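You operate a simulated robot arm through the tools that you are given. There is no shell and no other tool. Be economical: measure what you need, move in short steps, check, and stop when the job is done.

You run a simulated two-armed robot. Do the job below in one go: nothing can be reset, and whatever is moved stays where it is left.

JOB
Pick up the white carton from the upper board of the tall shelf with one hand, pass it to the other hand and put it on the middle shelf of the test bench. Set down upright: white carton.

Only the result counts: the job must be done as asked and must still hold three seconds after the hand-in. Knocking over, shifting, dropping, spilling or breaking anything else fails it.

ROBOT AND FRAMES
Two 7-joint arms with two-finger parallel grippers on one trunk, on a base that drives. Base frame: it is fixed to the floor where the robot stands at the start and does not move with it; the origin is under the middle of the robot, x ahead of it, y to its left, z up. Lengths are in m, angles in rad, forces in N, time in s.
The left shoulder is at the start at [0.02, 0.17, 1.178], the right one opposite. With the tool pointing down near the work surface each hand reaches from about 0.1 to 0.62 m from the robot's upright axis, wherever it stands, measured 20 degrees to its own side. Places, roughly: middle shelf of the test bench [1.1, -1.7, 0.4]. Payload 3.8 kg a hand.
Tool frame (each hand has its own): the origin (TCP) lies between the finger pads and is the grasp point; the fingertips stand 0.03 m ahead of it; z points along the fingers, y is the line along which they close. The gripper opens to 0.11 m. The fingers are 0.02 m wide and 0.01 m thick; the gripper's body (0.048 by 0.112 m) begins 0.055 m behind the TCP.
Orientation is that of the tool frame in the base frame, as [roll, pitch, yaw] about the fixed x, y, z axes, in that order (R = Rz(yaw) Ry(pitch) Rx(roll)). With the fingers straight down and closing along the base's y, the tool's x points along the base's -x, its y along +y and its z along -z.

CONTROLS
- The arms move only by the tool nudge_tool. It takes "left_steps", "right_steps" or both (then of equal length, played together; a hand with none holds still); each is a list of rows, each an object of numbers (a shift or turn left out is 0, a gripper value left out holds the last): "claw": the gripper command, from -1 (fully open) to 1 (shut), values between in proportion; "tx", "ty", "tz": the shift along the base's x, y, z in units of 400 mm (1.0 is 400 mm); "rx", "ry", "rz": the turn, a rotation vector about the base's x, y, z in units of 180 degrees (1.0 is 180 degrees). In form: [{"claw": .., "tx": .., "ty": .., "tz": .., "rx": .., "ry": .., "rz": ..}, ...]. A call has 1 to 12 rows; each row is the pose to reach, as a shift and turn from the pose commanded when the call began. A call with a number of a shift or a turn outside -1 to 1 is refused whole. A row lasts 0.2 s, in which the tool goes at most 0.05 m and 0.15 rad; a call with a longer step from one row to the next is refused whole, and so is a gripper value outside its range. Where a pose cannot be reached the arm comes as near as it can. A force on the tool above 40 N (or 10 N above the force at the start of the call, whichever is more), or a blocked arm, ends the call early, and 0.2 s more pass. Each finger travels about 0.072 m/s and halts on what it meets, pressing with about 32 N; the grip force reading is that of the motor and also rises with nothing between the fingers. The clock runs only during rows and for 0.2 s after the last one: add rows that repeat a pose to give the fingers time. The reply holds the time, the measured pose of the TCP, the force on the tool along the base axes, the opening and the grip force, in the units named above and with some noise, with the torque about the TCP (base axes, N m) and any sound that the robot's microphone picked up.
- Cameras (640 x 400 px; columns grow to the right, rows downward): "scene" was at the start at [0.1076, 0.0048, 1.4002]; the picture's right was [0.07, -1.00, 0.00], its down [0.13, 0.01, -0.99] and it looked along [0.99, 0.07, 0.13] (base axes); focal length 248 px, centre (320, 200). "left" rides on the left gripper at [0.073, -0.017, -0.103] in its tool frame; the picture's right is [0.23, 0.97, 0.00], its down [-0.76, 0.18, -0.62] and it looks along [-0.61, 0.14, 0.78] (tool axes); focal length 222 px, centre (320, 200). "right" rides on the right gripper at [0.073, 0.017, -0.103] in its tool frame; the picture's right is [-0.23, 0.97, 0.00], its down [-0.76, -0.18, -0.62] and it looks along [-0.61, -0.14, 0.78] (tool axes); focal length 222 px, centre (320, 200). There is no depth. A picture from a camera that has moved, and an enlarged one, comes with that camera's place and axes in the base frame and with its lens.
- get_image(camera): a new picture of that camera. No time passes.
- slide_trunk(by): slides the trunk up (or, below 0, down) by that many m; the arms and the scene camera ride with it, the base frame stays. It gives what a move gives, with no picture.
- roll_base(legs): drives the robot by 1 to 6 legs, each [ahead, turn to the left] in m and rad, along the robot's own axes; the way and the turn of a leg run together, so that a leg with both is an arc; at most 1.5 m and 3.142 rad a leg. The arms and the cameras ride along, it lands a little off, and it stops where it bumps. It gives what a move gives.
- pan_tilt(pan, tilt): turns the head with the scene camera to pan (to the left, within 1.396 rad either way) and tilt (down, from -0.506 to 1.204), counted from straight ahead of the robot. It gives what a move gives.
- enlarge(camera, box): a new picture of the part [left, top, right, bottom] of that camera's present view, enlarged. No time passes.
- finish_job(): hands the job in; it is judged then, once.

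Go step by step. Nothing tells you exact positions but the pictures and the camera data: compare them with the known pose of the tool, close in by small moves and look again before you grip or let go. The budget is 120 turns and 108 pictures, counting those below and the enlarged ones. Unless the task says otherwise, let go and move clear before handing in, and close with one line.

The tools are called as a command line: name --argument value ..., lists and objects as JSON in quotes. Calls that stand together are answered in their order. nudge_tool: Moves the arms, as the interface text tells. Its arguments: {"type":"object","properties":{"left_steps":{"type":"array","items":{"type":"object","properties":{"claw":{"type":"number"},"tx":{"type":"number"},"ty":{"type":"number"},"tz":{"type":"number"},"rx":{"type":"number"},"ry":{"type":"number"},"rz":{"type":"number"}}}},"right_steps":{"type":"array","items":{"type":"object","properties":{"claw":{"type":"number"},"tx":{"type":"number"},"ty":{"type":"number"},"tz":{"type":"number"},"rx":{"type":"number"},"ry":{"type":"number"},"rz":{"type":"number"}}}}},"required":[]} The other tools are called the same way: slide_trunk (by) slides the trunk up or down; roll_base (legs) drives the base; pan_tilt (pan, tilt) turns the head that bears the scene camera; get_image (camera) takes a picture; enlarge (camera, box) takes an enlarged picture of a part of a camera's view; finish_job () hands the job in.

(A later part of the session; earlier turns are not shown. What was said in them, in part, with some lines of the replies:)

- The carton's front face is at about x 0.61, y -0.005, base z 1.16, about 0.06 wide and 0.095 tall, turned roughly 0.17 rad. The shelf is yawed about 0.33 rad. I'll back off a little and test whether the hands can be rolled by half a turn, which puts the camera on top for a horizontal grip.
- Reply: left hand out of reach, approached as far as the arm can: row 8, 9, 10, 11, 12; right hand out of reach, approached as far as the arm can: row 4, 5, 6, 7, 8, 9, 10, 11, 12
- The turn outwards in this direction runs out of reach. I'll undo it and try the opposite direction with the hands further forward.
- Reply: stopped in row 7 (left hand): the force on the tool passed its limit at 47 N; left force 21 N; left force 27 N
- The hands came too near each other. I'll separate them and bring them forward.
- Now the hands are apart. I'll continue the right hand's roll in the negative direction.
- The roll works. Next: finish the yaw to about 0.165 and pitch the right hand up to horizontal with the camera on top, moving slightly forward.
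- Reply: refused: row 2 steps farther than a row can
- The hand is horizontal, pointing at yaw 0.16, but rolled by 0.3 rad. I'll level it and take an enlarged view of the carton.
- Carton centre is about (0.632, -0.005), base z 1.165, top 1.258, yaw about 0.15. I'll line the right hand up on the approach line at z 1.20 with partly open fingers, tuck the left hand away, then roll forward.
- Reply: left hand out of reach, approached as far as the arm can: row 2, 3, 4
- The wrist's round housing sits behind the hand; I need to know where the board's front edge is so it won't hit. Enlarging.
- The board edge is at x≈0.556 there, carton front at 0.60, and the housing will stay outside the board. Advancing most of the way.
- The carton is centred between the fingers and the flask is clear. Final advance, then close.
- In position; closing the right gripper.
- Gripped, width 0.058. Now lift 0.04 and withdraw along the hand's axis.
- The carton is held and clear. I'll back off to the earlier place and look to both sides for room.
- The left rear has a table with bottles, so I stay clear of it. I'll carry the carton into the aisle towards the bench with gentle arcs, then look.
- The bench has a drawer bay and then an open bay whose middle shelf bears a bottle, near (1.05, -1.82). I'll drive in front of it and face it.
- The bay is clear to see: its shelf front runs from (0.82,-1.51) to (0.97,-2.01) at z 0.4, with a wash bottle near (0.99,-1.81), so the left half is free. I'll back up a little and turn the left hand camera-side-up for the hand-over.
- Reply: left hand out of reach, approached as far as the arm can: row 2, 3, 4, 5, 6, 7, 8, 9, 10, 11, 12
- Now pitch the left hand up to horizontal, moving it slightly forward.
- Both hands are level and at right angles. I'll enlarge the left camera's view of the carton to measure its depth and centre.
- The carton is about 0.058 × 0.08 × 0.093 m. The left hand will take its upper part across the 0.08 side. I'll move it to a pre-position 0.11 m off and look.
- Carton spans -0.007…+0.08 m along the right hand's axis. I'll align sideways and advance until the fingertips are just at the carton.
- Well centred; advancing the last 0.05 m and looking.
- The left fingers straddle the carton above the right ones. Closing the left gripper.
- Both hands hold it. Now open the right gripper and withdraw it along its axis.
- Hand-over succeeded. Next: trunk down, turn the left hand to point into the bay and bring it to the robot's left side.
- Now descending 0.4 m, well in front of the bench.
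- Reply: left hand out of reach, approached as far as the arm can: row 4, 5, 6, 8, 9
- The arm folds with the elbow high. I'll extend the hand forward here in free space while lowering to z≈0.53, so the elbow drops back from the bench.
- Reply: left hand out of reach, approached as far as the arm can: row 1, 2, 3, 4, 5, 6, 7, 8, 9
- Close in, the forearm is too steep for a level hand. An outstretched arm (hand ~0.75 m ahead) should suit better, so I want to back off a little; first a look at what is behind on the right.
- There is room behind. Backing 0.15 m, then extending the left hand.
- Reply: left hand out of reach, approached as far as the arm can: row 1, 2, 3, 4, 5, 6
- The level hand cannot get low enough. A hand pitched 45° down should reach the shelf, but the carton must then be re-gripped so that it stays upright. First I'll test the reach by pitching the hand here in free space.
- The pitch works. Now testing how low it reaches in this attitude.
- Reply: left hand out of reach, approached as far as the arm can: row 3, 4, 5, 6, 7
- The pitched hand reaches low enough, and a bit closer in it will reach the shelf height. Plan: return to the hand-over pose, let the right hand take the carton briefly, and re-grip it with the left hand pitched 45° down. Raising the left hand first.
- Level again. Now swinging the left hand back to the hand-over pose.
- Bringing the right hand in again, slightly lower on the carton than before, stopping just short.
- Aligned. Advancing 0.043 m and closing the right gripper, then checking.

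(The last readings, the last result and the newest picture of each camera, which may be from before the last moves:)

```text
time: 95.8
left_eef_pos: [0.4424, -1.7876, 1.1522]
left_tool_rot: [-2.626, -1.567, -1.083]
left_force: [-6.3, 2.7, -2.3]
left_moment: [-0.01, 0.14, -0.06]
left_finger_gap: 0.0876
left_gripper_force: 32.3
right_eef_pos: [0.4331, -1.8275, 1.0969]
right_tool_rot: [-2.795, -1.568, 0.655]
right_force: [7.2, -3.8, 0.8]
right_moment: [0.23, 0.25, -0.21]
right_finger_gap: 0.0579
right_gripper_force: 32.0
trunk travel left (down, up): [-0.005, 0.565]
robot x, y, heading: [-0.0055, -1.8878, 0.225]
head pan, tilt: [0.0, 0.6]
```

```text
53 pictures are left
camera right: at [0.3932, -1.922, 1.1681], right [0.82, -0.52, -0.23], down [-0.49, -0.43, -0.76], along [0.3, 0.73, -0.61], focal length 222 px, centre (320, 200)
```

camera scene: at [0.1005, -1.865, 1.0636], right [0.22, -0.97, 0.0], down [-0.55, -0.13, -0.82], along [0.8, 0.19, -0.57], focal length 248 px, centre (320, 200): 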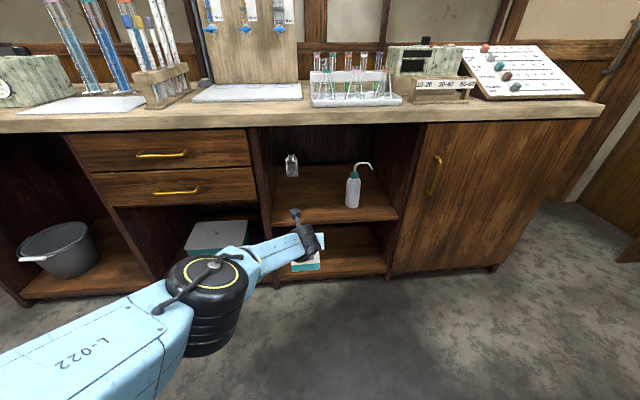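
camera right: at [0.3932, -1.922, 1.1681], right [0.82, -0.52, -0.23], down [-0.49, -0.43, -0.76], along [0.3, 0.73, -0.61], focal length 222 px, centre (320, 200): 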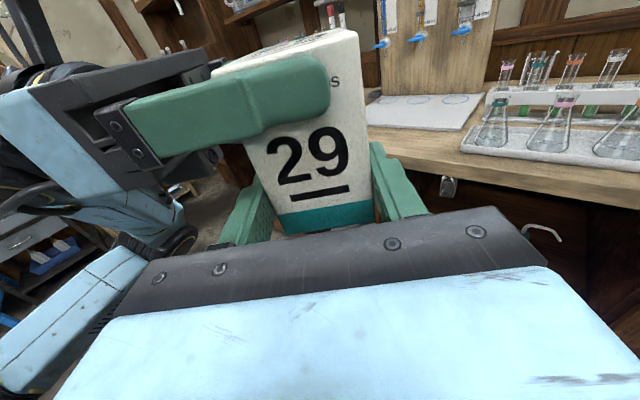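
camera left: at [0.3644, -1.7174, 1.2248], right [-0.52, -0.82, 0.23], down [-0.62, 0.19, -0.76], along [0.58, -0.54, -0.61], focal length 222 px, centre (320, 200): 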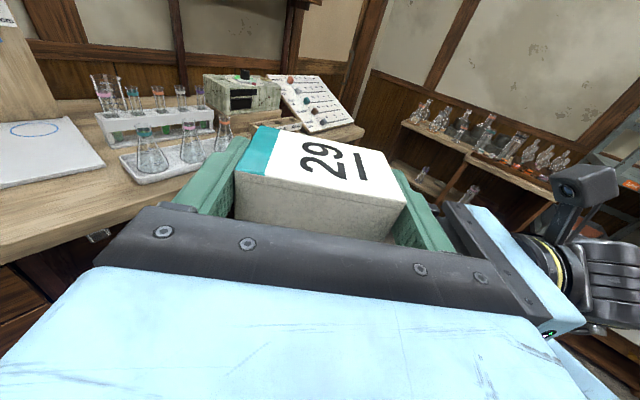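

The right hand holds it too. Now release the left, withdraw, and pitch it 45° down.

nudge_tool --left_steps '[{"claw": -0.5}, {"claw": -1}, {"claw": -1}]'

nudge_tool --left_steps '[{"tx": -0.08, "ty": 0.051}, {"tx": -0.17, "ty": 0.108}, {"tx": -0.253, "ty": 0.161}, {"tx": -0.253, "ty": 0.161, "tz": 0.08}, {"tx": -0.24, "ty": 0.15, "tz": 0.16}]'

nudge_tool --left_steps '[{"rx": 0.0224, "ry": 0.0352}, {"rx": 0.0447, "ry": 0.0703}, {"rx": 0.0671, "ry": 0.1055}, {"rx": 0.0894, "ry": 0.1407}, {"rx": 0.1118, "ry": 0.1758}, {"rx": 0.1342, "ry": 0.211}, {"rx": 0.1342, "ry": 0.211}]'

get_image --camera "right"

get_image --camera "left"

```text
time: 96.6
left_eef_pos: [0.443, -1.7875, 1.1522]
left_tool_rot: [-2.66, -1.568, -1.047]
left_force: [-0.3, -0.3, 0.0]
left_moment: [0.01, 0.0, -0.01]
left_finger_gap: 0.1102
left_gripper_force: 0.0
right_eef_pos: [0.4339, -1.825, 1.0971]
right_tool_rot: [3.088, -1.567, 1.061]
right_force: [0.2, 0.4, 0.0]
right_moment: [-0.07, 0.03, 0.01]
right_finger_gap: 0.0575
right_gripper_force: 32.0
trunk travel left (down, up): [-0.005, 0.565]
robot x, y, heading: [-0.0076, -1.8856, 0.226]
head pan, tilt: [0.0, 0.6]
```

```text
time: 97.8
left_eef_pos: [0.3465, -1.7275, 1.2165]
left_tool_rot: [-2.638, -1.569, -1.072]
left_force: [-0.1, -0.1, 0.2]
left_moment: [0.01, -0.04, 0.0]
left_finger_gap: 0.1101
left_gripper_force: 0.0
right_eef_pos: [0.4333, -1.8251, 1.0969]
right_tool_rot: [-3.075, -1.569, 0.941]
right_force: [-0.2, 0.8, 0.0]
right_moment: [-0.04, 0.04, -0.02]
right_finger_gap: 0.0577
right_gripper_force: 32.1
trunk travel left (down, up): [-0.005, 0.565]
robot x, y, heading: [-0.0072, -1.8869, 0.229]
head pan, tilt: [0.0, 0.6]
```

```text
time: 99.4
left_eef_pos: [0.3468, -1.7286, 1.2163]
left_tool_rot: [-3.139, -0.782, -0.569]
left_force: [-0.1, 0.5, -0.9]
left_moment: [0.02, -0.02, -0.02]
left_finger_gap: 0.1099
left_gripper_force: 0.1
right_eef_pos: [0.4325, -1.8253, 1.0972]
right_tool_rot: [-3.09, -1.567, 0.955]
right_force: [0.2, 0.7, -0.2]
right_moment: [-0.01, 0.01, -0.01]
right_finger_gap: 0.0575
right_gripper_force: 31.8
trunk travel left (down, up): [-0.005, 0.565]
robot x, y, heading: [-0.0067, -1.8882, 0.228]
head pan, tilt: [0.0, 0.6]
```

```text
52 pictures are left
camera right: at [0.3927, -1.9217, 1.168], right [0.82, -0.52, -0.23], down [-0.48, -0.43, -0.76], along [0.3, 0.74, -0.61], focal length 222 px, centre (320, 200)
```

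right: 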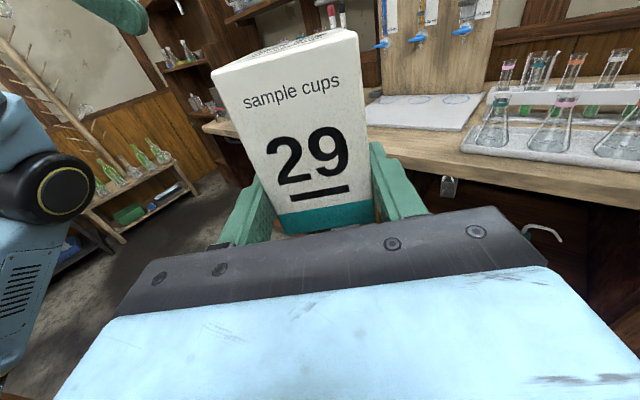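

```text
51 pictures are left
camera left: at [0.3379, -1.7015, 1.3416], right [-0.39, -0.91, 0.16], down [-0.92, 0.38, -0.09], along [0.03, -0.18, -0.98], focal length 222 px, centre (320, 200)
```

left: 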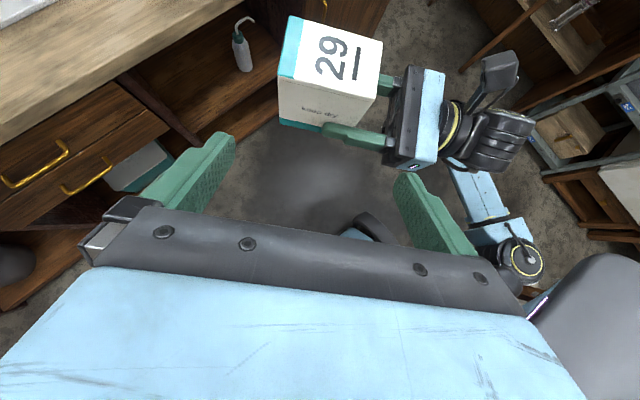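

The carton stands true in the right hand. I'll move the left to the slanted approach line and partway in.

nudge_tool --left_steps '[{"tx": 0.103, "ty": -0.0585, "tz": -0.05}, {"tx": 0.14, "ty": -0.082, "tz": -0.095}, {"tx": 0.162, "ty": -0.096, "tz": -0.12}, {"tx": 0.162, "ty": -0.096, "tz": -0.12}]'

get_image --camera "right"

get_image --camera "left"

```text
refused: row 1 steps farther than a row can; nothing moved
```

```text
50 pictures are left
camera right: at [0.3927, -1.9217, 1.168], right [0.82, -0.52, -0.23], down [-0.48, -0.43, -0.76], along [0.3, 0.74, -0.61], focal length 222 px, centre (320, 200)
```

right: 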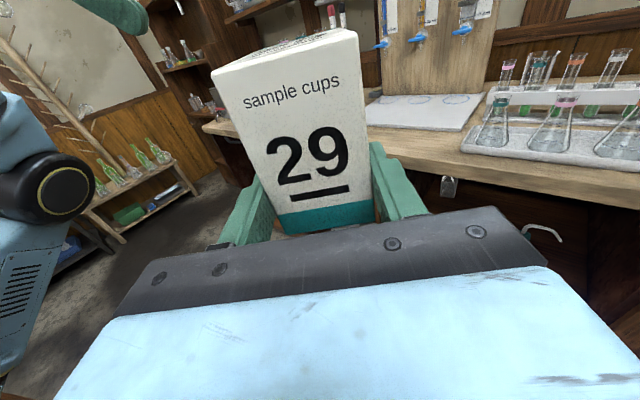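

```text
49 pictures are left
camera left: at [0.3379, -1.7015, 1.3416], right [-0.39, -0.91, 0.16], down [-0.92, 0.38, -0.09], along [0.03, -0.18, -0.98], focal length 222 px, centre (320, 200)
```

left: 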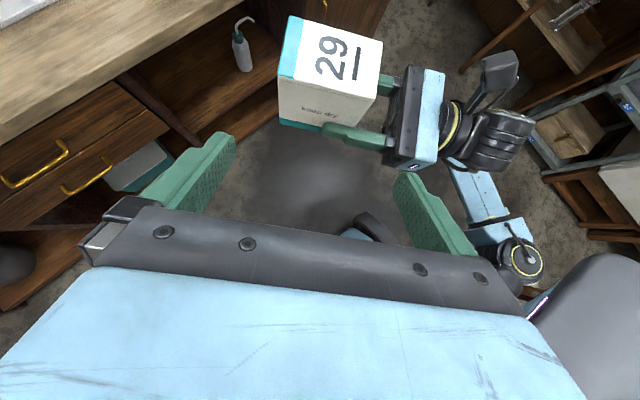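

The first step was too long; splitting it.

nudge_tool --left_steps '[{"tx": 0.052, "ty": -0.03, "tz": -0.025}, {"tx": 0.103, "ty": -0.0585, "tz": -0.05}, {"tx": 0.14, "ty": -0.082, "tz": -0.095}, {"tx": 0.162, "ty": -0.096, "tz": -0.12}, {"tx": 0.162, "ty": -0.096, "tz": -0.12}]'

get_image --camera "right"

get_image --camera "left"

```text
time: 100.6
left_eef_pos: [0.4133, -1.7664, 1.1707]
left_tool_rot: [-3.14, -0.781, -0.568]
left_force: [-0.1, -0.1, -0.3]
left_moment: [-0.01, 0.03, 0.03]
left_finger_gap: 0.1099
left_gripper_force: 0.1
right_eef_pos: [0.433, -1.8255, 1.0962]
right_tool_rot: [-3.083, -1.566, 0.946]
right_force: [0.0, 0.4, 0.3]
right_moment: [-0.07, 0.01, 0.01]
right_finger_gap: 0.0577
right_gripper_force: 32.2
trunk travel left (down, up): [-0.005, 0.565]
robot x, y, heading: [-0.0081, -1.8885, 0.229]
head pan, tilt: [0.0, 0.6]
```

```text
48 pictures are left
camera right: at [0.3927, -1.9217, 1.168], right [0.82, -0.52, -0.23], down [-0.48, -0.43, -0.76], along [0.3, 0.74, -0.61], focal length 222 px, centre (320, 200)
```

right: 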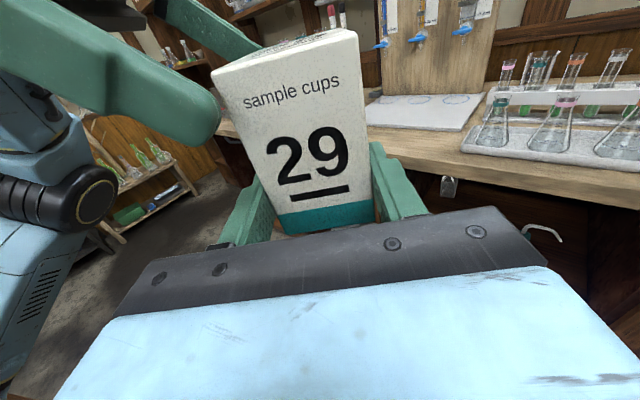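

```text
47 pictures are left
camera left: at [0.4033, -1.7407, 1.2941], right [-0.39, -0.91, 0.16], down [-0.92, 0.38, -0.1], along [0.03, -0.18, -0.98], focal length 222 px, centre (320, 200)
```

left: 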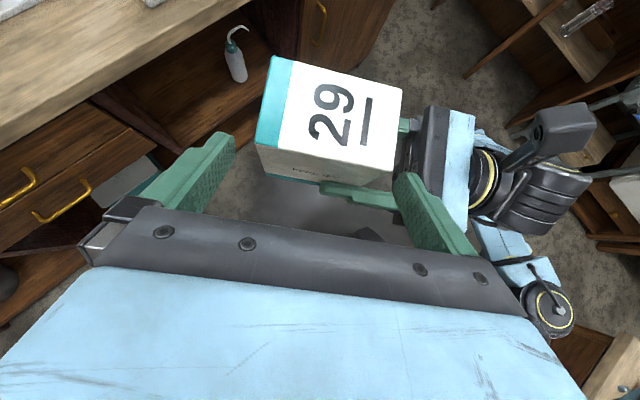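

Centred within 2 mm. Advancing to the grip point.

nudge_tool --left_steps '[{"tx": 0.04, "ty": -0.029, "tz": -0.057}, {"tx": 0.083, "ty": -0.058, "tz": -0.114}, {"tx": 0.083, "ty": -0.058, "tz": -0.114}]'

get_image --camera "right"

get_image --camera "left"

```text
time: 101.4
left_eef_pos: [0.4442, -1.7887, 1.1239]
left_tool_rot: [-3.139, -0.783, -0.568]
left_force: [0.2, 0.2, -0.3]
left_moment: [0.03, 0.04, 0.0]
left_finger_gap: 0.11
left_gripper_force: 0.1
right_eef_pos: [0.4328, -1.8255, 1.0968]
right_tool_rot: [-3.087, -1.569, 0.952]
right_force: [0.4, -0.1, -0.5]
right_moment: [-0.05, 0.01, -0.01]
right_finger_gap: 0.0575
right_gripper_force: 32.2
trunk travel left (down, up): [-0.005, 0.565]
robot x, y, heading: [-0.0084, -1.8855, 0.225]
head pan, tilt: [0.0, 0.6]
```

```text
46 pictures are left
camera right: at [0.3927, -1.9217, 1.168], right [0.82, -0.52, -0.23], down [-0.48, -0.43, -0.76], along [0.3, 0.74, -0.61], focal length 222 px, centre (320, 200)
```

right: 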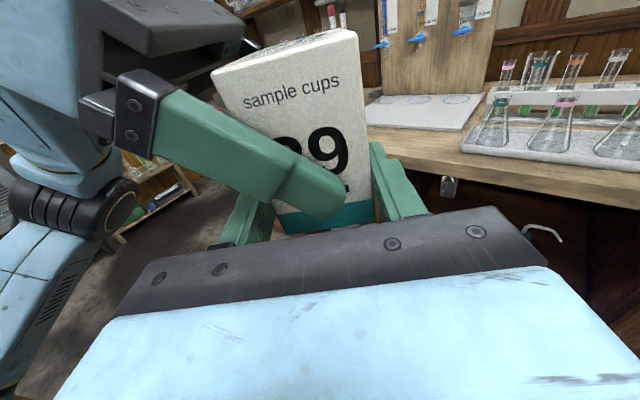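

```text
45 pictures are left
camera left: at [0.4351, -1.7633, 1.2492], right [-0.39, -0.91, 0.16], down [-0.92, 0.38, -0.1], along [0.03, -0.18, -0.98], focal length 222 px, centre (320, 200)
```

left: 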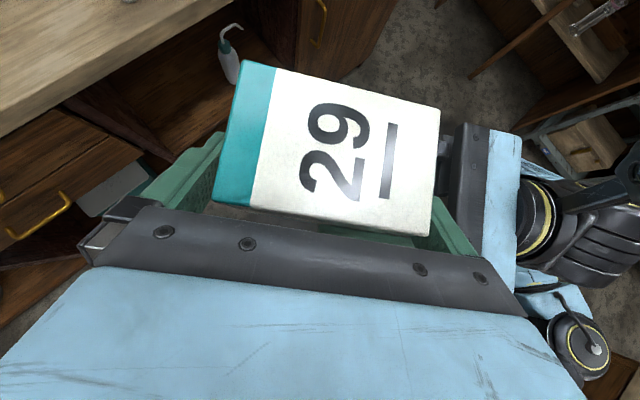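

Good: close the left gripper, then release and withdraw the right.

nudge_tool --left_steps '[{"claw": -0.75}, {"claw": -0.55}, {"claw": -0.2}, {"claw": 0.5}, {"claw": 1}, {"claw": 1}]'

nudge_tool --right_steps '[{"claw": 0.0}, {"claw": -0.5}, {"claw": -0.5}]'

nudge_tool --right_steps '[{"tx": -0.04, "ty": -0.063}, {"tx": -0.09, "ty": -0.142}, {"tx": -0.15, "ty": -0.236}, {"tx": -0.2, "ty": -0.315}, {"tx": -0.22, "ty": -0.4}]'

get_image --camera "right"

get_image --camera "left"

```text
time: 102.8
left_eef_pos: [0.4449, -1.7888, 1.1249]
left_tool_rot: [-3.139, -0.78, -0.566]
left_force: [2.4, 0.9, -0.2]
left_moment: [-0.02, -0.14, 0.15]
left_finger_gap: 0.0876
left_gripper_force: 31.2
right_eef_pos: [0.4333, -1.8257, 1.0971]
right_tool_rot: [-3.092, -1.569, 0.957]
right_force: [-2.0, -1.5, 0.3]
right_moment: [0.03, 0.12, -0.04]
right_finger_gap: 0.0576
right_gripper_force: 31.9
trunk travel left (down, up): [-0.005, 0.565]
robot x, y, heading: [-0.0077, -1.8884, 0.224]
head pan, tilt: [0.0, 0.6]
```

```text
time: 103.6
left_eef_pos: [0.4458, -1.7892, 1.1249]
left_tool_rot: [-3.14, -0.781, -0.569]
left_force: [0.8, -0.3, -0.1]
left_moment: [-0.01, -0.01, -0.02]
left_finger_gap: 0.0879
left_gripper_force: 32.1
right_eef_pos: [0.4335, -1.8251, 1.0968]
right_tool_rot: [-3.1, -1.569, 0.962]
right_force: [0.1, -0.2, -0.3]
right_moment: [-0.01, 0.0, 0.01]
right_finger_gap: 0.0825
right_gripper_force: 0.1
trunk travel left (down, up): [-0.005, 0.565]
robot x, y, heading: [-0.0069, -1.8899, 0.23]
head pan, tilt: [0.0, 0.6]
```

```text
time: 104.8
left_eef_pos: [0.445, -1.7898, 1.1244]
left_tool_rot: [-3.139, -0.783, -0.568]
left_force: [0.2, -0.5, 0.1]
left_moment: [0.01, 0.04, -0.04]
left_finger_gap: 0.0875
left_gripper_force: 31.7
right_eef_pos: [0.3461, -1.9856, 1.0964]
right_tool_rot: [3.033, -1.568, 1.115]
right_force: [-0.4, 0.3, 0.0]
right_moment: [0.02, 0.02, -0.02]
right_finger_gap: 0.0824
right_gripper_force: 0.0
trunk travel left (down, up): [-0.005, 0.565]
robot x, y, heading: [-0.0099, -1.8881, 0.226]
head pan, tilt: [0.0, 0.6]
```

```text
44 pictures are left
camera right: at [0.3045, -2.082, 1.1679], right [0.82, -0.52, -0.23], down [-0.48, -0.43, -0.76], along [0.3, 0.73, -0.61], focal length 222 px, centre (320, 200)
```

right: 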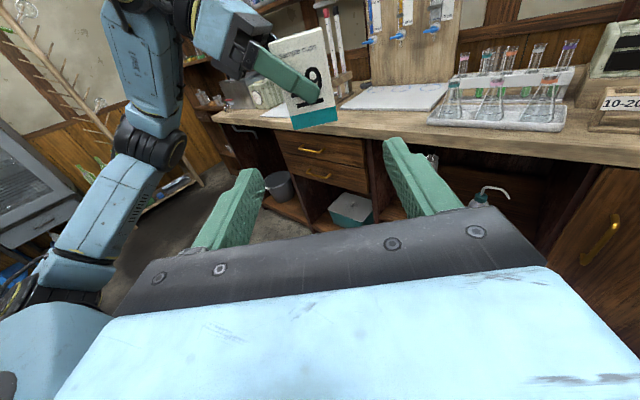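

```text
43 pictures are left
camera left: at [0.4348, -1.7633, 1.2495], right [-0.39, -0.91, 0.16], down [-0.92, 0.38, -0.1], along [0.03, -0.18, -0.98], focal length 222 px, centre (320, 200)
```

left: 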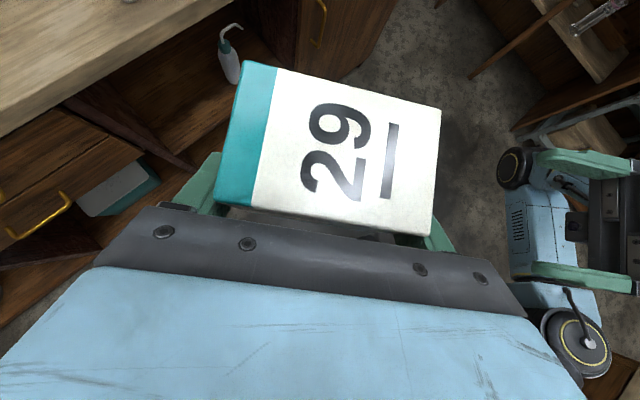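

The carton hangs upright in the pitched left hand. Turning it to face the bay and moving out to the left-front, then lowering.

nudge_tool --left_steps '[{"rz": 0.04, "tx": 0.03, "ty": 0.05}, {"rz": 0.08, "tx": 0.07, "ty": 0.1}, {"rz": 0.12, "tx": 0.11, "ty": 0.15}, {"rz": 0.16, "tx": 0.15, "ty": 0.2}, {"rz": 0.2, "tx": 0.19, "ty": 0.26}, {"rz": 0.24, "tx": 0.23, "ty": 0.32}, {"rz": 0.278, "tx": 0.26, "ty": 0.385}, {"rz": 0.278, "tx": 0.26, "ty": 0.385}]'

nudge_tool --left_steps '[{"tz": -0.12}, {"tz": -0.24}, {"tz": -0.36}, {"tz": -0.48}, {"tz": -0.6}, {"tz": -0.72}, {"tz": -0.84}, {"tz": -0.96}]'

nudge_tool --left_steps '[{"tz": -0.12}, {"tz": -0.24}, {"tz": -0.36}, {"tz": -0.48}, {"tz": -0.57}, {"tz": -0.57}]'

get_image --camera "scene"

get_image --camera "left"

```text
time: 106.6
left_eef_pos: [0.5488, -1.6339, 1.1242]
left_tool_rot: [-3.139, -0.782, 0.305]
left_force: [0.7, 0.4, 0.0]
left_moment: [0.02, 0.01, 0.0]
left_finger_gap: 0.0876
left_gripper_force: 32.4
right_eef_pos: [0.3461, -1.9867, 1.0968]
right_tool_rot: [-3.127, -1.569, 0.991]
right_force: [0.1, 0.1, -0.7]
right_moment: [0.02, 0.0, -0.01]
right_finger_gap: 0.0827
right_gripper_force: 0.1
trunk travel left (down, up): [-0.005, 0.565]
robot x, y, heading: [-0.0082, -1.8869, 0.229]
head pan, tilt: [0.0, 0.6]
```

```text
time: 108.4
left_eef_pos: [0.5503, -1.6347, 0.738]
left_tool_rot: [3.141, -0.784, 0.307]
left_force: [-0.8, 0.6, -0.3]
left_moment: [-0.01, -0.02, 0.02]
left_finger_gap: 0.088
left_gripper_force: 32.4
right_eef_pos: [0.346, -1.985, 1.0972]
right_tool_rot: [-3.083, -1.567, 0.949]
right_force: [-0.4, 0.8, 0.4]
right_moment: [0.0, 0.02, 0.0]
right_finger_gap: 0.0826
right_gripper_force: 0.2
trunk travel left (down, up): [-0.005, 0.565]
robot x, y, heading: [-0.0066, -1.8911, 0.229]
head pan, tilt: [0.0, 0.6]
```

```text
time: 109.8
left_eef_pos: [0.5493, -1.6336, 0.5107]
left_tool_rot: [3.139, -0.783, 0.306]
left_force: [-0.5, 1.1, -0.2]
left_moment: [-0.02, 0.05, 0.03]
left_finger_gap: 0.0876
left_gripper_force: 31.8
right_eef_pos: [0.3456, -1.9852, 1.0974]
right_tool_rot: [-3.1, -1.567, 0.965]
right_force: [-0.3, -0.1, -0.8]
right_moment: [-0.02, -0.01, 0.02]
right_finger_gap: 0.0827
right_gripper_force: 0.0
trunk travel left (down, up): [-0.005, 0.565]
robot x, y, heading: [-0.0048, -1.8911, 0.231]
head pan, tilt: [0.0, 0.6]
```

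```text
42 pictures are left
camera scene: at [0.1005, -1.865, 1.0636], right [0.22, -0.97, 0.0], down [-0.55, -0.13, -0.82], along [0.8, 0.19, -0.57], focal length 248 px, centre (320, 200)
```

scene: 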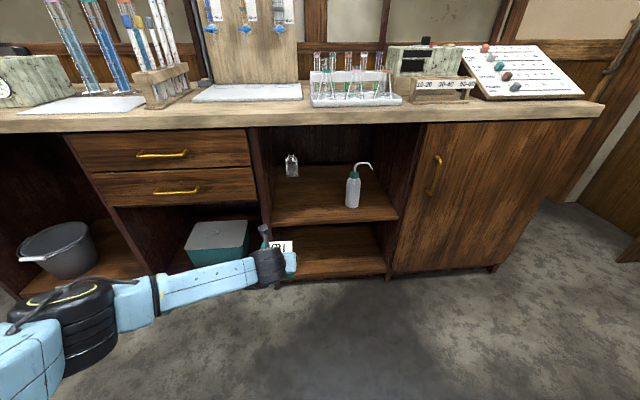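

```text
41 pictures are left
camera left: at [0.5238, -1.6248, 0.6357], right [0.45, -0.88, 0.16], down [-0.88, -0.46, -0.1], along [0.16, -0.1, -0.98], focal length 222 px, centre (320, 200)
```

left: 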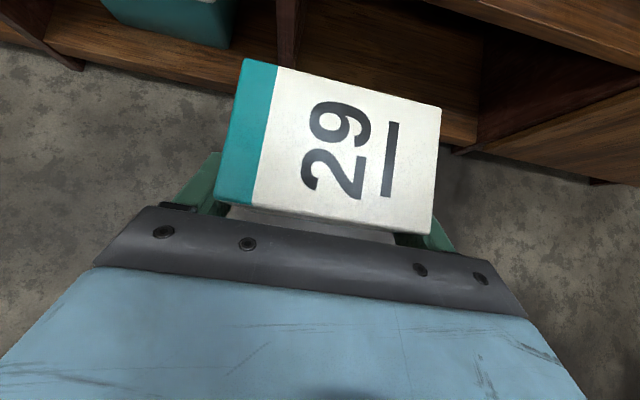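

The hand reached z 0.51 easily. Now I need a finer measure of the shelf: enlarging the bay.

enlarge --camera "scene" --box '[240, 120, 420, 280]'

```text
2.50 times, centred on (330, 200) of scene
camera zoom: at [0.1005, -1.865, 1.0636], right [0.22, -0.97, 0.0], down [-0.55, -0.13, -0.82], along [0.8, 0.19, -0.57], focal length 619 px, centre (295, 200)
```

zoom: 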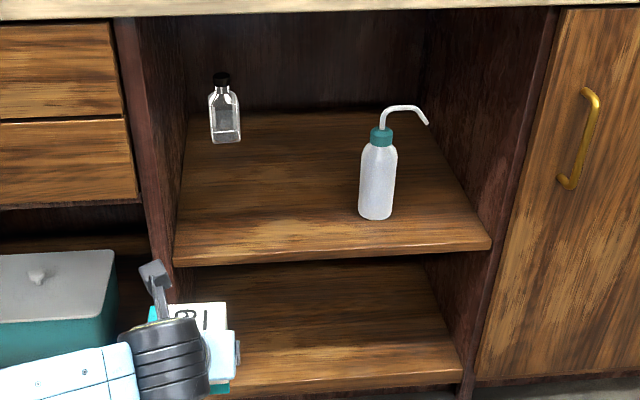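

Triangulating, the shelf is nearer z≈0.45 (wash bottle at (0.955,-1.808), glass bottle at the back left). I'll raise the hand to z≈0.57, shift sideways to line up with the free spot near (0.97,-1.64), and drive part of the way.

nudge_tool --left_steps '[{"tx": 0.04, "ty": -0.05, "tz": 0.05}, {"tx": 0.08, "ty": -0.11, "tz": 0.1}, {"tx": 0.12, "ty": -0.165, "tz": 0.15}, {"tx": 0.1525, "ty": -0.214, "tz": 0.15}, {"tx": 0.1525, "ty": -0.214, "tz": 0.15}]'

roll_base --legs '[[0.17, 0]]'

get_image --camera "scene"

get_image --camera "left"

```text
time: 111.0
left_eef_pos: [0.6108, -1.7209, 0.5709]
left_tool_rot: [-3.14, -0.782, 0.306]
left_force: [0.2, 0.8, 0.4]
left_moment: [0.03, 0.03, -0.03]
left_finger_gap: 0.0876
left_gripper_force: 32.3
right_eef_pos: [0.3452, -1.9857, 1.0968]
right_tool_rot: [-3.08, -1.569, 0.944]
right_force: [0.7, 0.2, 0.5]
right_moment: [-0.04, 0.06, -0.01]
right_finger_gap: 0.0827
right_gripper_force: 0.0
trunk travel left (down, up): [-0.005, 0.565]
robot x, y, heading: [-0.0053, -1.8845, 0.224]
head pan, tilt: [0.0, 0.6]
```

```text
time: 112.5
left_eef_pos: [0.7743, -1.6832, 0.5709]
left_tool_rot: [-3.139, -0.781, 0.303]
left_force: [-0.6, -0.2, 0.5]
left_moment: [-0.03, 0.02, -0.03]
left_finger_gap: 0.0876
left_gripper_force: 31.7
right_eef_pos: [0.5092, -1.9484, 1.0972]
right_tool_rot: [-3.116, -1.569, 0.981]
right_force: [0.1, 0.6, -0.4]
right_moment: [-0.03, 0.02, -0.01]
right_finger_gap: 0.0825
right_gripper_force: 0.0
trunk travel left (down, up): [-0.005, 0.565]
robot x, y, heading: [0.1619, -1.8474, 0.226]
head pan, tilt: [0.0, 0.6]
```

```text
39 pictures are left
camera scene: at [0.265, -1.8272, 1.0636], right [0.22, -0.97, 0.0], down [-0.55, -0.13, -0.82], along [0.8, 0.19, -0.57], focal length 248 px, centre (320, 200)
```

scene: 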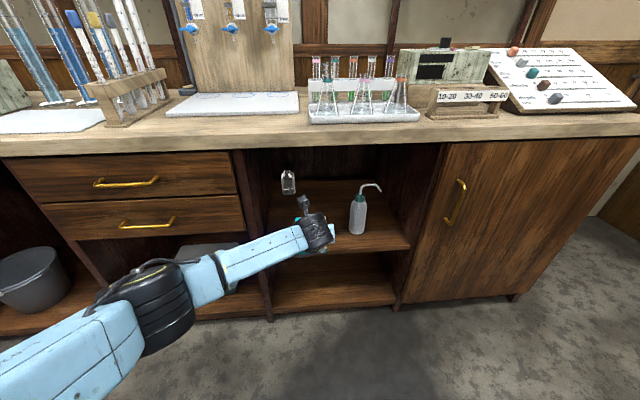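

```text
38 pictures are left
camera left: at [0.7488, -1.6735, 0.6957], right [0.45, -0.88, 0.16], down [-0.88, -0.46, -0.1], along [0.16, -0.1, -0.98], focal length 222 px, centre (320, 200)
```

left: 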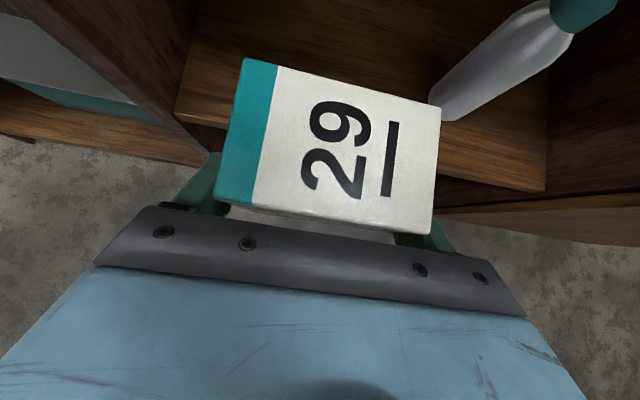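

The corner positions agree with the estimate and the remaining way is 0.195 m straight ahead. Driving 0.19 m.

roll_base --legs '[[0.1, 0]]'

get_image --camera "left"

get_image --camera "scene"

```text
time: 113.6
left_eef_pos: [0.8711, -1.6607, 0.5706]
left_tool_rot: [-3.14, -0.781, 0.303]
left_force: [0.5, -0.3, 0.4]
left_moment: [-0.05, -0.01, -0.01]
left_finger_gap: 0.0876
left_gripper_force: 31.8
right_eef_pos: [0.6067, -1.9248, 1.0975]
right_tool_rot: [3.132, -1.569, 1.016]
right_force: [-0.2, -0.9, 0.2]
right_moment: [0.04, 0.03, 0.0]
right_finger_gap: 0.0826
right_gripper_force: 0.1
trunk travel left (down, up): [-0.005, 0.565]
robot x, y, heading: [0.2519, -1.825, 0.226]
head pan, tilt: [0.0, 0.6]
```

```text
37 pictures are left
camera left: at [0.8462, -1.651, 0.6956], right [0.45, -0.88, 0.16], down [-0.88, -0.46, -0.1], along [0.16, -0.1, -0.98], focal length 222 px, centre (320, 200)
```

left: 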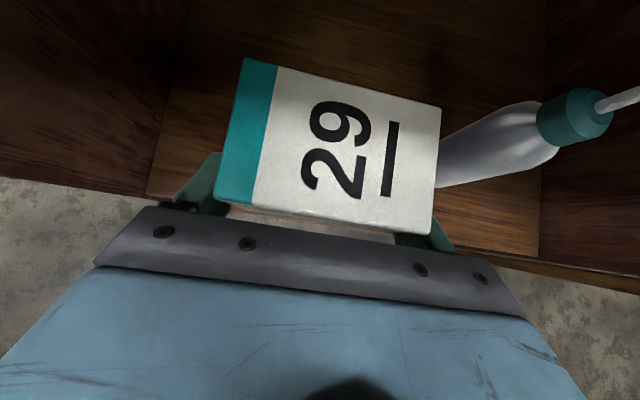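

```text
36 pictures are left
camera scene: at [0.3624, -1.8048, 1.0636], right [0.22, -0.97, 0.0], down [-0.55, -0.13, -0.82], along [0.8, 0.19, -0.57], focal length 248 px, centre (320, 200)
```

scene: 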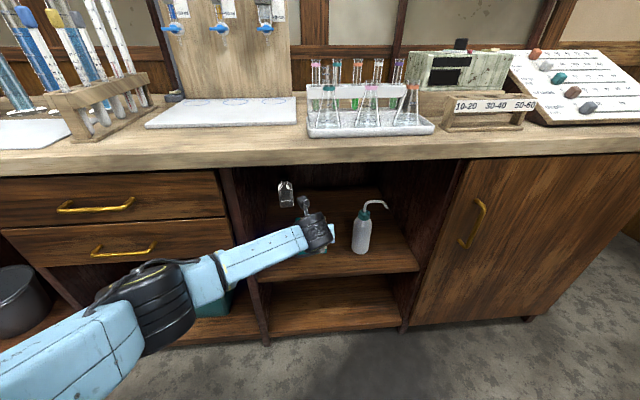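

Clear on all sides. Driving the last 0.09 m.

roll_base --legs '[[0.09, 0]]'

get_image --camera "left"

enlarge --camera "scene" --box '[180, 140, 440, 360]'

```text
time: 114.7
left_eef_pos: [0.9577, -1.6398, 0.5722]
left_tool_rot: [-3.141, -0.781, 0.305]
left_force: [0.0, -0.6, -0.3]
left_moment: [0.01, 0.01, 0.01]
left_finger_gap: 0.0878
left_gripper_force: 31.9
right_eef_pos: [0.6929, -1.9054, 1.0971]
right_tool_rot: [3.101, -1.568, 1.046]
right_force: [0.2, 0.7, 0.5]
right_moment: [-0.02, 0.0, -0.01]
right_finger_gap: 0.0826
right_gripper_force: 0.0
trunk travel left (down, up): [-0.005, 0.565]
robot x, y, heading: [0.3382, -1.8042, 0.231]
head pan, tilt: [0.0, 0.6]
```

```text
35 pictures are left
camera left: at [0.9324, -1.6306, 0.6956], right [0.45, -0.88, 0.16], down [-0.88, -0.47, -0.1], along [0.16, -0.1, -0.98], focal length 222 px, centre (320, 200)
```

left: 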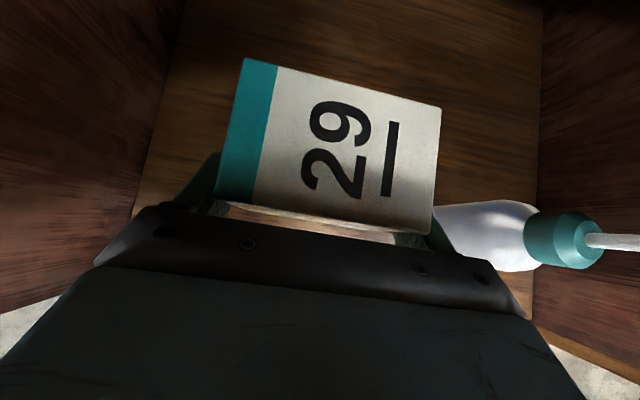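

```text
1.82 times, centred on (310, 250) of scene
camera zoom: at [0.4487, -1.7848, 1.0636], right [0.23, -0.97, 0.0], down [-0.55, -0.13, -0.82], along [0.8, 0.19, -0.57], focal length 450 px, centre (338, 109)
```

zoom: 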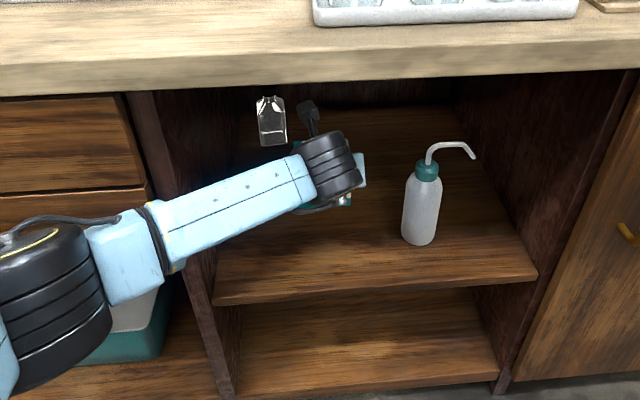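

Over the spot. Lowering slowly to near the shelf.

nudge_tool --left_steps '[{"tz": -0.04}, {"tz": -0.08}, {"tz": -0.12}, {"tz": -0.12}]'

get_image --camera "left"

enlarge --camera "scene" --box '[250, 140, 410, 280]'

```text
time: 115.7
left_eef_pos: [0.9576, -1.6395, 0.5222]
left_tool_rot: [-3.14, -0.781, 0.303]
left_force: [0.5, 0.8, 0.1]
left_moment: [0.0, 0.05, -0.01]
left_finger_gap: 0.0877
left_gripper_force: 32.1
right_eef_pos: [0.6937, -1.906, 1.0966]
right_tool_rot: [3.074, -1.57, 1.076]
right_force: [0.1, -0.8, 0.3]
right_moment: [0.0, -0.01, 0.02]
right_finger_gap: 0.0825
right_gripper_force: 0.1
trunk travel left (down, up): [-0.005, 0.565]
robot x, y, heading: [0.3402, -1.8103, 0.224]
head pan, tilt: [0.0, 0.6]
```

```text
33 pictures are left
camera left: at [0.9321, -1.6297, 0.6474], right [0.45, -0.88, 0.16], down [-0.88, -0.47, -0.1], along [0.16, -0.1, -0.98], focal length 222 px, centre (320, 200)
```

left: 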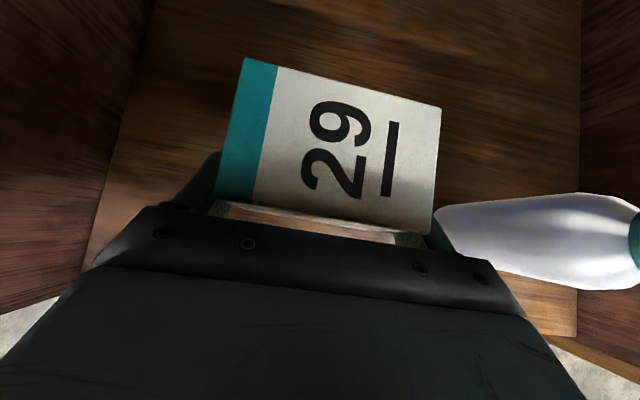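

```text
2.86 times, centred on (330, 210) of scene
camera zoom: at [0.4486, -1.7848, 1.0636], right [0.23, -0.97, 0.0], down [-0.55, -0.13, -0.82], along [0.8, 0.19, -0.57], focal length 708 px, centre (291, 171)
```

zoom: 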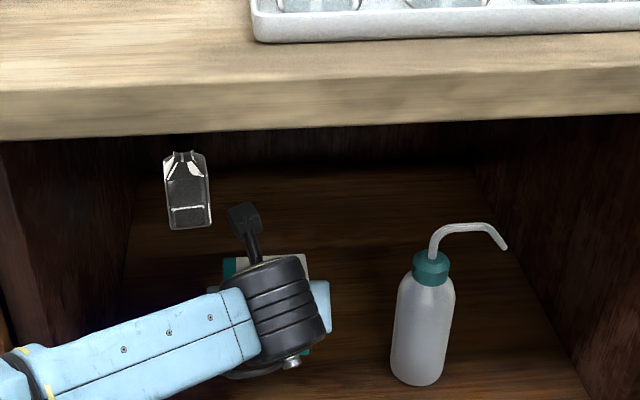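

Continuing down in small steps, watching the force.

nudge_tool --left_steps '[{"tz": -0.0125}, {"tz": -0.025}, {"tz": -0.025}]'

nudge_tool --left_steps '[{"tz": -0.0125}, {"tz": -0.0125}]'

nudge_tool --left_steps '[{"tz": -0.01}, {"tz": -0.01}]'

```text
time: 116.5
left_eef_pos: [0.9583, -1.6397, 0.5124]
left_tool_rot: [-3.139, -0.78, 0.306]
left_force: [-0.1, 0.0, -0.2]
left_moment: [0.02, 0.05, 0.03]
left_finger_gap: 0.0877
left_gripper_force: 31.7
right_eef_pos: [0.6938, -1.9051, 1.0968]
right_tool_rot: [3.065, -1.568, 1.083]
right_force: [0.5, 1.1, -0.3]
right_moment: [-0.01, 0.01, 0.01]
right_finger_gap: 0.0827
right_gripper_force: 0.1
trunk travel left (down, up): [-0.005, 0.565]
robot x, y, heading: [0.3438, -1.8031, 0.228]
head pan, tilt: [0.0, 0.6]
```

```text
time: 117.1
left_eef_pos: [0.9587, -1.6392, 0.5074]
left_tool_rot: [-3.138, -0.782, 0.306]
left_force: [-0.2, 0.6, -0.2]
left_moment: [0.01, 0.01, 0.02]
left_finger_gap: 0.0878
left_gripper_force: 31.7
right_eef_pos: [0.6946, -1.9051, 1.0979]
right_tool_rot: [3.069, -1.569, 1.079]
right_force: [0.9, 0.2, -0.8]
right_moment: [-0.01, 0.02, -0.01]
right_finger_gap: 0.0825
right_gripper_force: 0.1
trunk travel left (down, up): [-0.005, 0.565]
robot x, y, heading: [0.3434, -1.8099, 0.223]
head pan, tilt: [0.0, 0.6]
```

```text
time: 117.7
left_eef_pos: [0.9578, -1.6395, 0.5043]
left_tool_rot: [-3.139, -0.78, 0.305]
left_force: [-1.2, 0.0, -0.2]
left_moment: [0.0, 0.05, -0.01]
left_finger_gap: 0.0879
left_gripper_force: 31.9
right_eef_pos: [0.6935, -1.9047, 1.0966]
right_tool_rot: [3.068, -1.569, 1.08]
right_force: [-0.1, 0.3, -1.0]
right_moment: [0.02, 0.0, 0.0]
right_finger_gap: 0.0826
right_gripper_force: 0.0
trunk travel left (down, up): [-0.005, 0.565]
robot x, y, heading: [0.3411, -1.8071, 0.224]
head pan, tilt: [0.0, 0.6]
```

No contact yet; continuing.

nudge_tool --left_steps '[{"tz": -0.01}, {"tz": -0.01}]'

nudge_tool --left_steps '[{"tz": -0.01}, {"tz": -0.01}]'

get_image --camera "left"

```text
time: 118.3
left_eef_pos: [0.9569, -1.6398, 0.4996]
left_tool_rot: [-3.14, -0.781, 0.305]
left_force: [-1.2, -1.1, 0.2]
left_moment: [-0.04, 0.02, -0.04]
left_finger_gap: 0.0875
left_gripper_force: 31.9
right_eef_pos: [0.6926, -1.9044, 1.0958]
right_tool_rot: [3.07, -1.571, 1.079]
right_force: [0.7, 0.1, 0.0]
right_moment: [-0.03, 0.0, -0.02]
right_finger_gap: 0.0821
right_gripper_force: 0.1
trunk travel left (down, up): [-0.005, 0.565]
robot x, y, heading: [0.3381, -1.8105, 0.223]
head pan, tilt: [0.0, 0.6]
```

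```text
time: 118.9
left_eef_pos: [0.957, -1.639, 0.4974]
left_tool_rot: [-3.14, -0.783, 0.305]
left_force: [-0.1, 1.0, -0.6]
left_moment: [0.03, 0.02, 0.01]
left_finger_gap: 0.0876
left_gripper_force: 32.3
right_eef_pos: [0.6935, -1.9053, 1.097]
right_tool_rot: [3.066, -1.57, 1.082]
right_force: [-0.5, 0.1, 0.0]
right_moment: [-0.01, -0.03, -0.01]
right_finger_gap: 0.0825
right_gripper_force: 0.0
trunk travel left (down, up): [-0.005, 0.565]
robot x, y, heading: [0.3399, -1.8068, 0.229]
head pan, tilt: [0.0, 0.6]
```

```text
31 pictures are left
camera left: at [0.9319, -1.6303, 0.6214], right [0.45, -0.88, 0.16], down [-0.88, -0.46, -0.1], along [0.16, -0.1, -0.98], focal length 222 px, centre (320, 200)
```

left: 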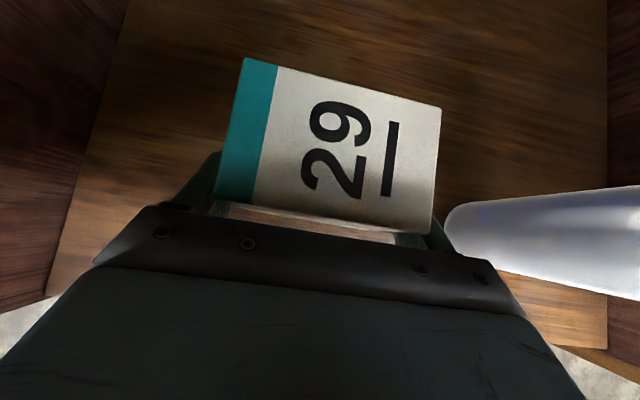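

Still no contact; cross-checking the views, the shelf may be nearer 0.41–0.42. Continuing in 5 mm steps.

nudge_tool --left_steps '[{"tz": -0.0125}, {"tz": -0.0125}]'

nudge_tool --left_steps '[{"tz": -0.0125}, {"tz": -0.0125}]'

nudge_tool --left_steps '[{"tz": -0.01}, {"tz": -0.01}]'

```text
time: 119.5
left_eef_pos: [0.9585, -1.6387, 0.4914]
left_tool_rot: [-3.139, -0.782, 0.306]
left_force: [-0.1, -0.2, 0.4]
left_moment: [-0.01, -0.02, 0.01]
left_finger_gap: 0.0876
left_gripper_force: 32.2
right_eef_pos: [0.6938, -1.9055, 1.0959]
right_tool_rot: [3.072, -1.566, 1.076]
right_force: [0.1, -0.2, 0.0]
right_moment: [0.02, -0.03, 0.02]
right_finger_gap: 0.0824
right_gripper_force: 0.1
trunk travel left (down, up): [-0.005, 0.565]
robot x, y, heading: [0.3407, -1.8042, 0.229]
head pan, tilt: [0.0, 0.6]
```

```text
time: 120.1
left_eef_pos: [0.9586, -1.6401, 0.4855]
left_tool_rot: [-3.141, -0.782, 0.305]
left_force: [-0.4, 0.5, -0.5]
left_moment: [0.01, -0.01, 0.0]
left_finger_gap: 0.0876
left_gripper_force: 32.2
right_eef_pos: [0.6932, -1.9049, 1.0966]
right_tool_rot: [3.073, -1.567, 1.077]
right_force: [0.3, 0.4, 0.6]
right_moment: [-0.01, -0.02, 0.02]
right_finger_gap: 0.0824
right_gripper_force: 0.2
trunk travel left (down, up): [-0.005, 0.565]
robot x, y, heading: [0.3417, -1.8078, 0.227]
head pan, tilt: [0.0, 0.6]
```

```text
time: 120.7
left_eef_pos: [0.9591, -1.64, 0.4822]
left_tool_rot: [-3.139, -0.782, 0.305]
left_force: [0.2, 0.1, -0.3]
left_moment: [-0.03, 0.02, 0.02]
left_finger_gap: 0.088
left_gripper_force: 32.5
right_eef_pos: [0.6941, -1.9055, 1.0963]
right_tool_rot: [3.067, -1.569, 1.078]
right_force: [-0.1, 0.5, -0.4]
right_moment: [-0.03, 0.0, -0.03]
right_finger_gap: 0.0825
right_gripper_force: 0.0
trunk travel left (down, up): [-0.005, 0.565]
robot x, y, heading: [0.3458, -1.8069, 0.229]
head pan, tilt: [0.0, 0.6]
```

Continuing, with a look.

nudge_tool --left_steps '[{"tz": -0.01}, {"tz": -0.01}]'

nudge_tool --left_steps '[{"tz": -0.01}, {"tz": -0.01}]'

enlarge --camera "left" --box '[140, 40, 520, 278]'

enlarge --camera "scene" --box '[250, 160, 410, 300]'

```text
time: 121.3
left_eef_pos: [0.9578, -1.6394, 0.478]
left_tool_rot: [-3.14, -0.782, 0.307]
left_force: [0.3, 0.5, 0.6]
left_moment: [-0.02, 0.02, -0.01]
left_finger_gap: 0.0876
left_gripper_force: 32.0
right_eef_pos: [0.6937, -1.9051, 1.0975]
right_tool_rot: [3.066, -1.569, 1.083]
right_force: [-0.3, -0.4, 0.0]
right_moment: [0.0, -0.02, 0.03]
right_finger_gap: 0.0824
right_gripper_force: 0.1
trunk travel left (down, up): [-0.005, 0.565]
robot x, y, heading: [0.3453, -1.8091, 0.224]
head pan, tilt: [0.0, 0.6]
```

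```text
time: 121.9
left_eef_pos: [0.9579, -1.6406, 0.4753]
left_tool_rot: [-3.139, -0.784, 0.305]
left_force: [-0.7, 1.2, 3.6]
left_moment: [0.08, -0.14, -0.02]
left_finger_gap: 0.0877
left_gripper_force: 31.8
right_eef_pos: [0.6916, -1.9054, 1.0971]
right_tool_rot: [2.93, -1.569, 1.218]
right_force: [-0.2, 0.5, 0.1]
right_moment: [0.02, -0.01, -0.01]
right_finger_gap: 0.0825
right_gripper_force: 0.1
trunk travel left (down, up): [-0.005, 0.565]
robot x, y, heading: [0.3421, -1.8084, 0.23]
head pan, tilt: [0.0, 0.6]
```

```text
1.68 times, centred on (330, 159) of left
camera zoom: at [0.9325, -1.6307, 0.6], right [0.45, -0.88, 0.16], down [-0.88, -0.46, -0.1], along [0.16, -0.1, -0.98], focal length 373 px, centre (303, 269)
```

zoom: 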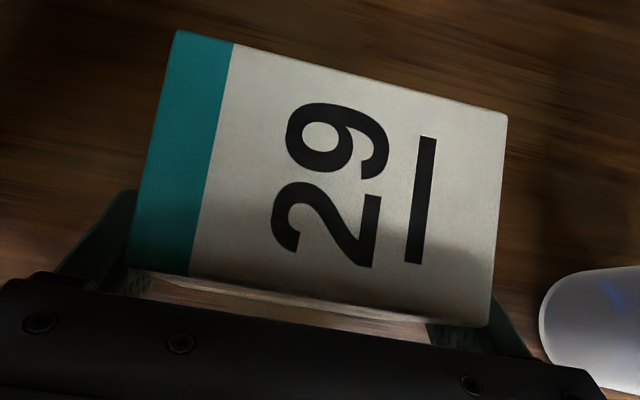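

```text
2.86 times, centred on (330, 230) of scene
camera zoom: at [0.4482, -1.7849, 1.0637], right [0.23, -0.97, 0.0], down [-0.55, -0.13, -0.83], along [0.8, 0.19, -0.56], focal length 708 px, centre (291, 114)
```

zoom: 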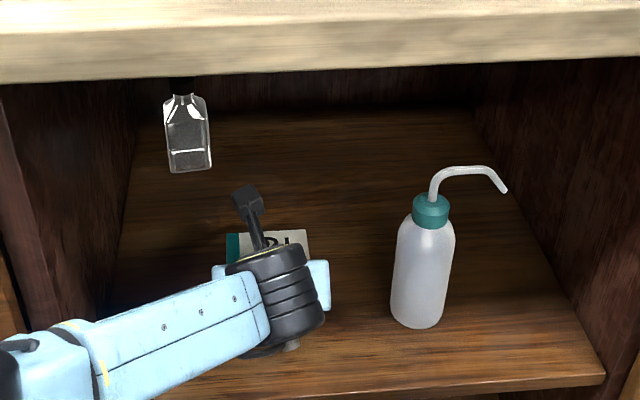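

Contact: 3.6 N upward at z 0.475, so the shelf carries the carton. Seating 1 mm more, then opening slowly.

nudge_tool --left_steps '[{"tz": -0.003}, {"tz": -0.003}]'

nudge_tool --left_steps '[{"claw": -0.5}, {"claw": -0.7}, {"claw": -0.9}, {"claw": -0.9}]'

get_image --camera "left"

```text
time: 122.5
left_eef_pos: [0.9595, -1.6395, 0.4759]
left_tool_rot: [-3.141, -0.784, 0.305]
left_force: [-3.3, 0.8, 11.8]
left_moment: [0.13, -0.32, 0.06]
left_finger_gap: 0.0876
left_gripper_force: 32.4
right_eef_pos: [0.6925, -1.9056, 1.097]
right_tool_rot: [2.56, -1.569, 1.588]
right_force: [-0.4, -0.5, 0.4]
right_moment: [0.02, 0.03, 0.02]
right_finger_gap: 0.0826
right_gripper_force: 0.1
trunk travel left (down, up): [-0.005, 0.565]
robot x, y, heading: [0.3402, -1.8092, 0.227]
head pan, tilt: [0.0, 0.6]
```

```text
time: 123.5
left_eef_pos: [0.9584, -1.6391, 0.4724]
left_tool_rot: [-3.14, -0.782, 0.307]
left_force: [-0.1, 0.9, -0.8]
left_moment: [0.0, 0.02, -0.01]
left_finger_gap: 0.1043
left_gripper_force: 0.1
right_eef_pos: [0.6945, -1.9051, 1.0962]
right_tool_rot: [3.028, -1.57, 1.12]
right_force: [0.1, -0.3, -0.2]
right_moment: [-0.01, -0.02, 0.01]
right_finger_gap: 0.0826
right_gripper_force: 0.0
trunk travel left (down, up): [-0.005, 0.565]
robot x, y, heading: [0.345, -1.8052, 0.226]
head pan, tilt: [0.0, 0.6]
```

```text
28 pictures are left
camera left: at [0.9325, -1.6304, 0.5978], right [0.45, -0.88, 0.16], down [-0.88, -0.47, -0.1], along [0.16, -0.1, -0.98], focal length 222 px, centre (320, 200)
```

left: 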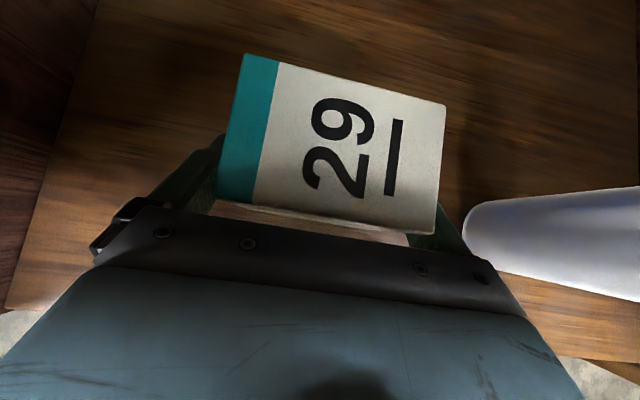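

The carton stands on its own. Opening fully and withdrawing along the hand's slant.

nudge_tool --left_steps '[{"claw": -1}, {"tx": -0.035, "ty": -0.011, "tz": 0.035}, {"tx": -0.08, "ty": -0.025, "tz": 0.08}, {"tx": -0.14, "ty": -0.044, "tz": 0.14}]'

get_image --camera "left"

```text
time: 124.5
left_eef_pos: [0.903, -1.6554, 0.5294]
left_tool_rot: [-3.138, -0.781, 0.306]
left_force: [-0.5, -0.7, -1.6]
left_moment: [0.05, 0.03, -0.01]
left_finger_gap: 0.11
left_gripper_force: 0.0
right_eef_pos: [0.6944, -1.9045, 1.0967]
right_tool_rot: [2.979, -1.567, 1.17]
right_force: [-0.2, -0.4, -0.8]
right_moment: [-0.01, 0.02, -0.03]
right_finger_gap: 0.0827
right_gripper_force: 0.1
trunk travel left (down, up): [-0.005, 0.565]
robot x, y, heading: [0.3433, -1.8041, 0.226]
head pan, tilt: [0.0, 0.6]
```

```text
27 pictures are left
camera left: at [0.8767, -1.6477, 0.6543], right [0.45, -0.88, 0.16], down [-0.88, -0.47, -0.1], along [0.16, -0.1, -0.98], focal length 222 px, centre (320, 200)
```

left: 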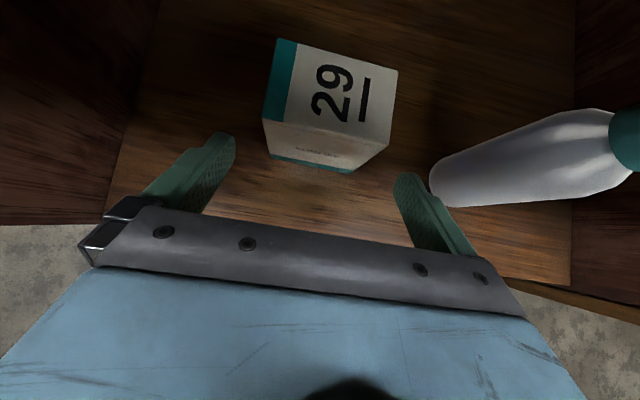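

The carton stands upright and free. Backing the robot away straight.

roll_base --legs '[[-0.28, 0]]'

get_image --camera "scene"

enlarge --camera "scene" --box '[240, 130, 420, 280]'

```text
time: 126.5
left_eef_pos: [0.6315, -1.7176, 0.5302]
left_tool_rot: [-3.139, -0.782, 0.312]
left_force: [-0.7, -0.5, -0.7]
left_moment: [0.01, 0.01, 0.02]
left_finger_gap: 0.11
left_gripper_force: 0.0
right_eef_pos: [0.4234, -1.9662, 1.0972]
right_tool_rot: [3.061, -1.568, 1.092]
right_force: [0.4, 1.3, 0.6]
right_moment: [-0.03, 0.03, -0.02]
right_finger_gap: 0.0823
right_gripper_force: 0.0
trunk travel left (down, up): [-0.005, 0.565]
robot x, y, heading: [0.0706, -1.8708, 0.231]
head pan, tilt: [0.0, 0.6]
```

```text
26 pictures are left
camera scene: at [0.1775, -1.8476, 1.0636], right [0.23, -0.97, 0.0], down [-0.55, -0.13, -0.83], along [0.8, 0.19, -0.56], focal length 248 px, centre (320, 200)
```

scene: 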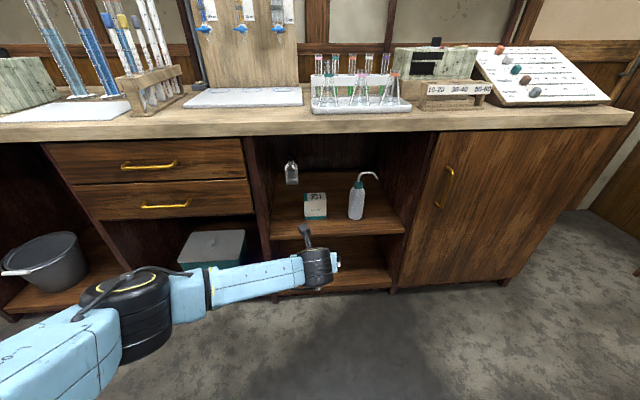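

```text
2.67 times, centred on (330, 205) of scene
camera zoom: at [0.1775, -1.8476, 1.0636], right [0.23, -0.97, 0.0], down [-0.55, -0.13, -0.83], along [0.8, 0.19, -0.56], focal length 660 px, centre (293, 187)
```

zoom: 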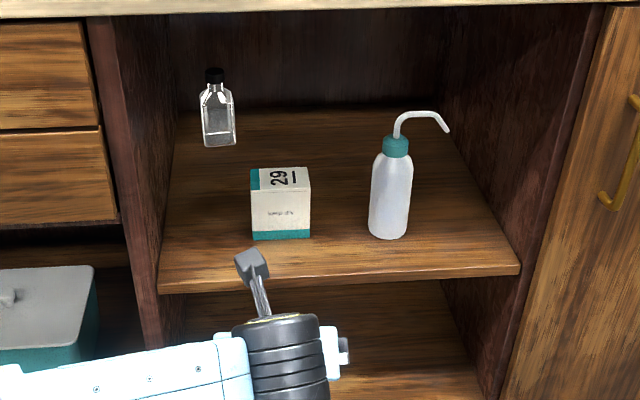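

The carton stands upright on the middle shelf between the undisturbed bottles, and both hands are clear. Handing in.

finish_job

```text
The job is handed in.
```

The white carton now stands upright on the middle shelf of the test bench. I picked it up with the right hand and set it down with the left. The shelf was too low for the left hand's first grip. The right hand took the carton back briefly in the air so the left could grip it again at a slant before setting it down. The last picture shows the two bottles beside it undisturbed, and both hands are clear.
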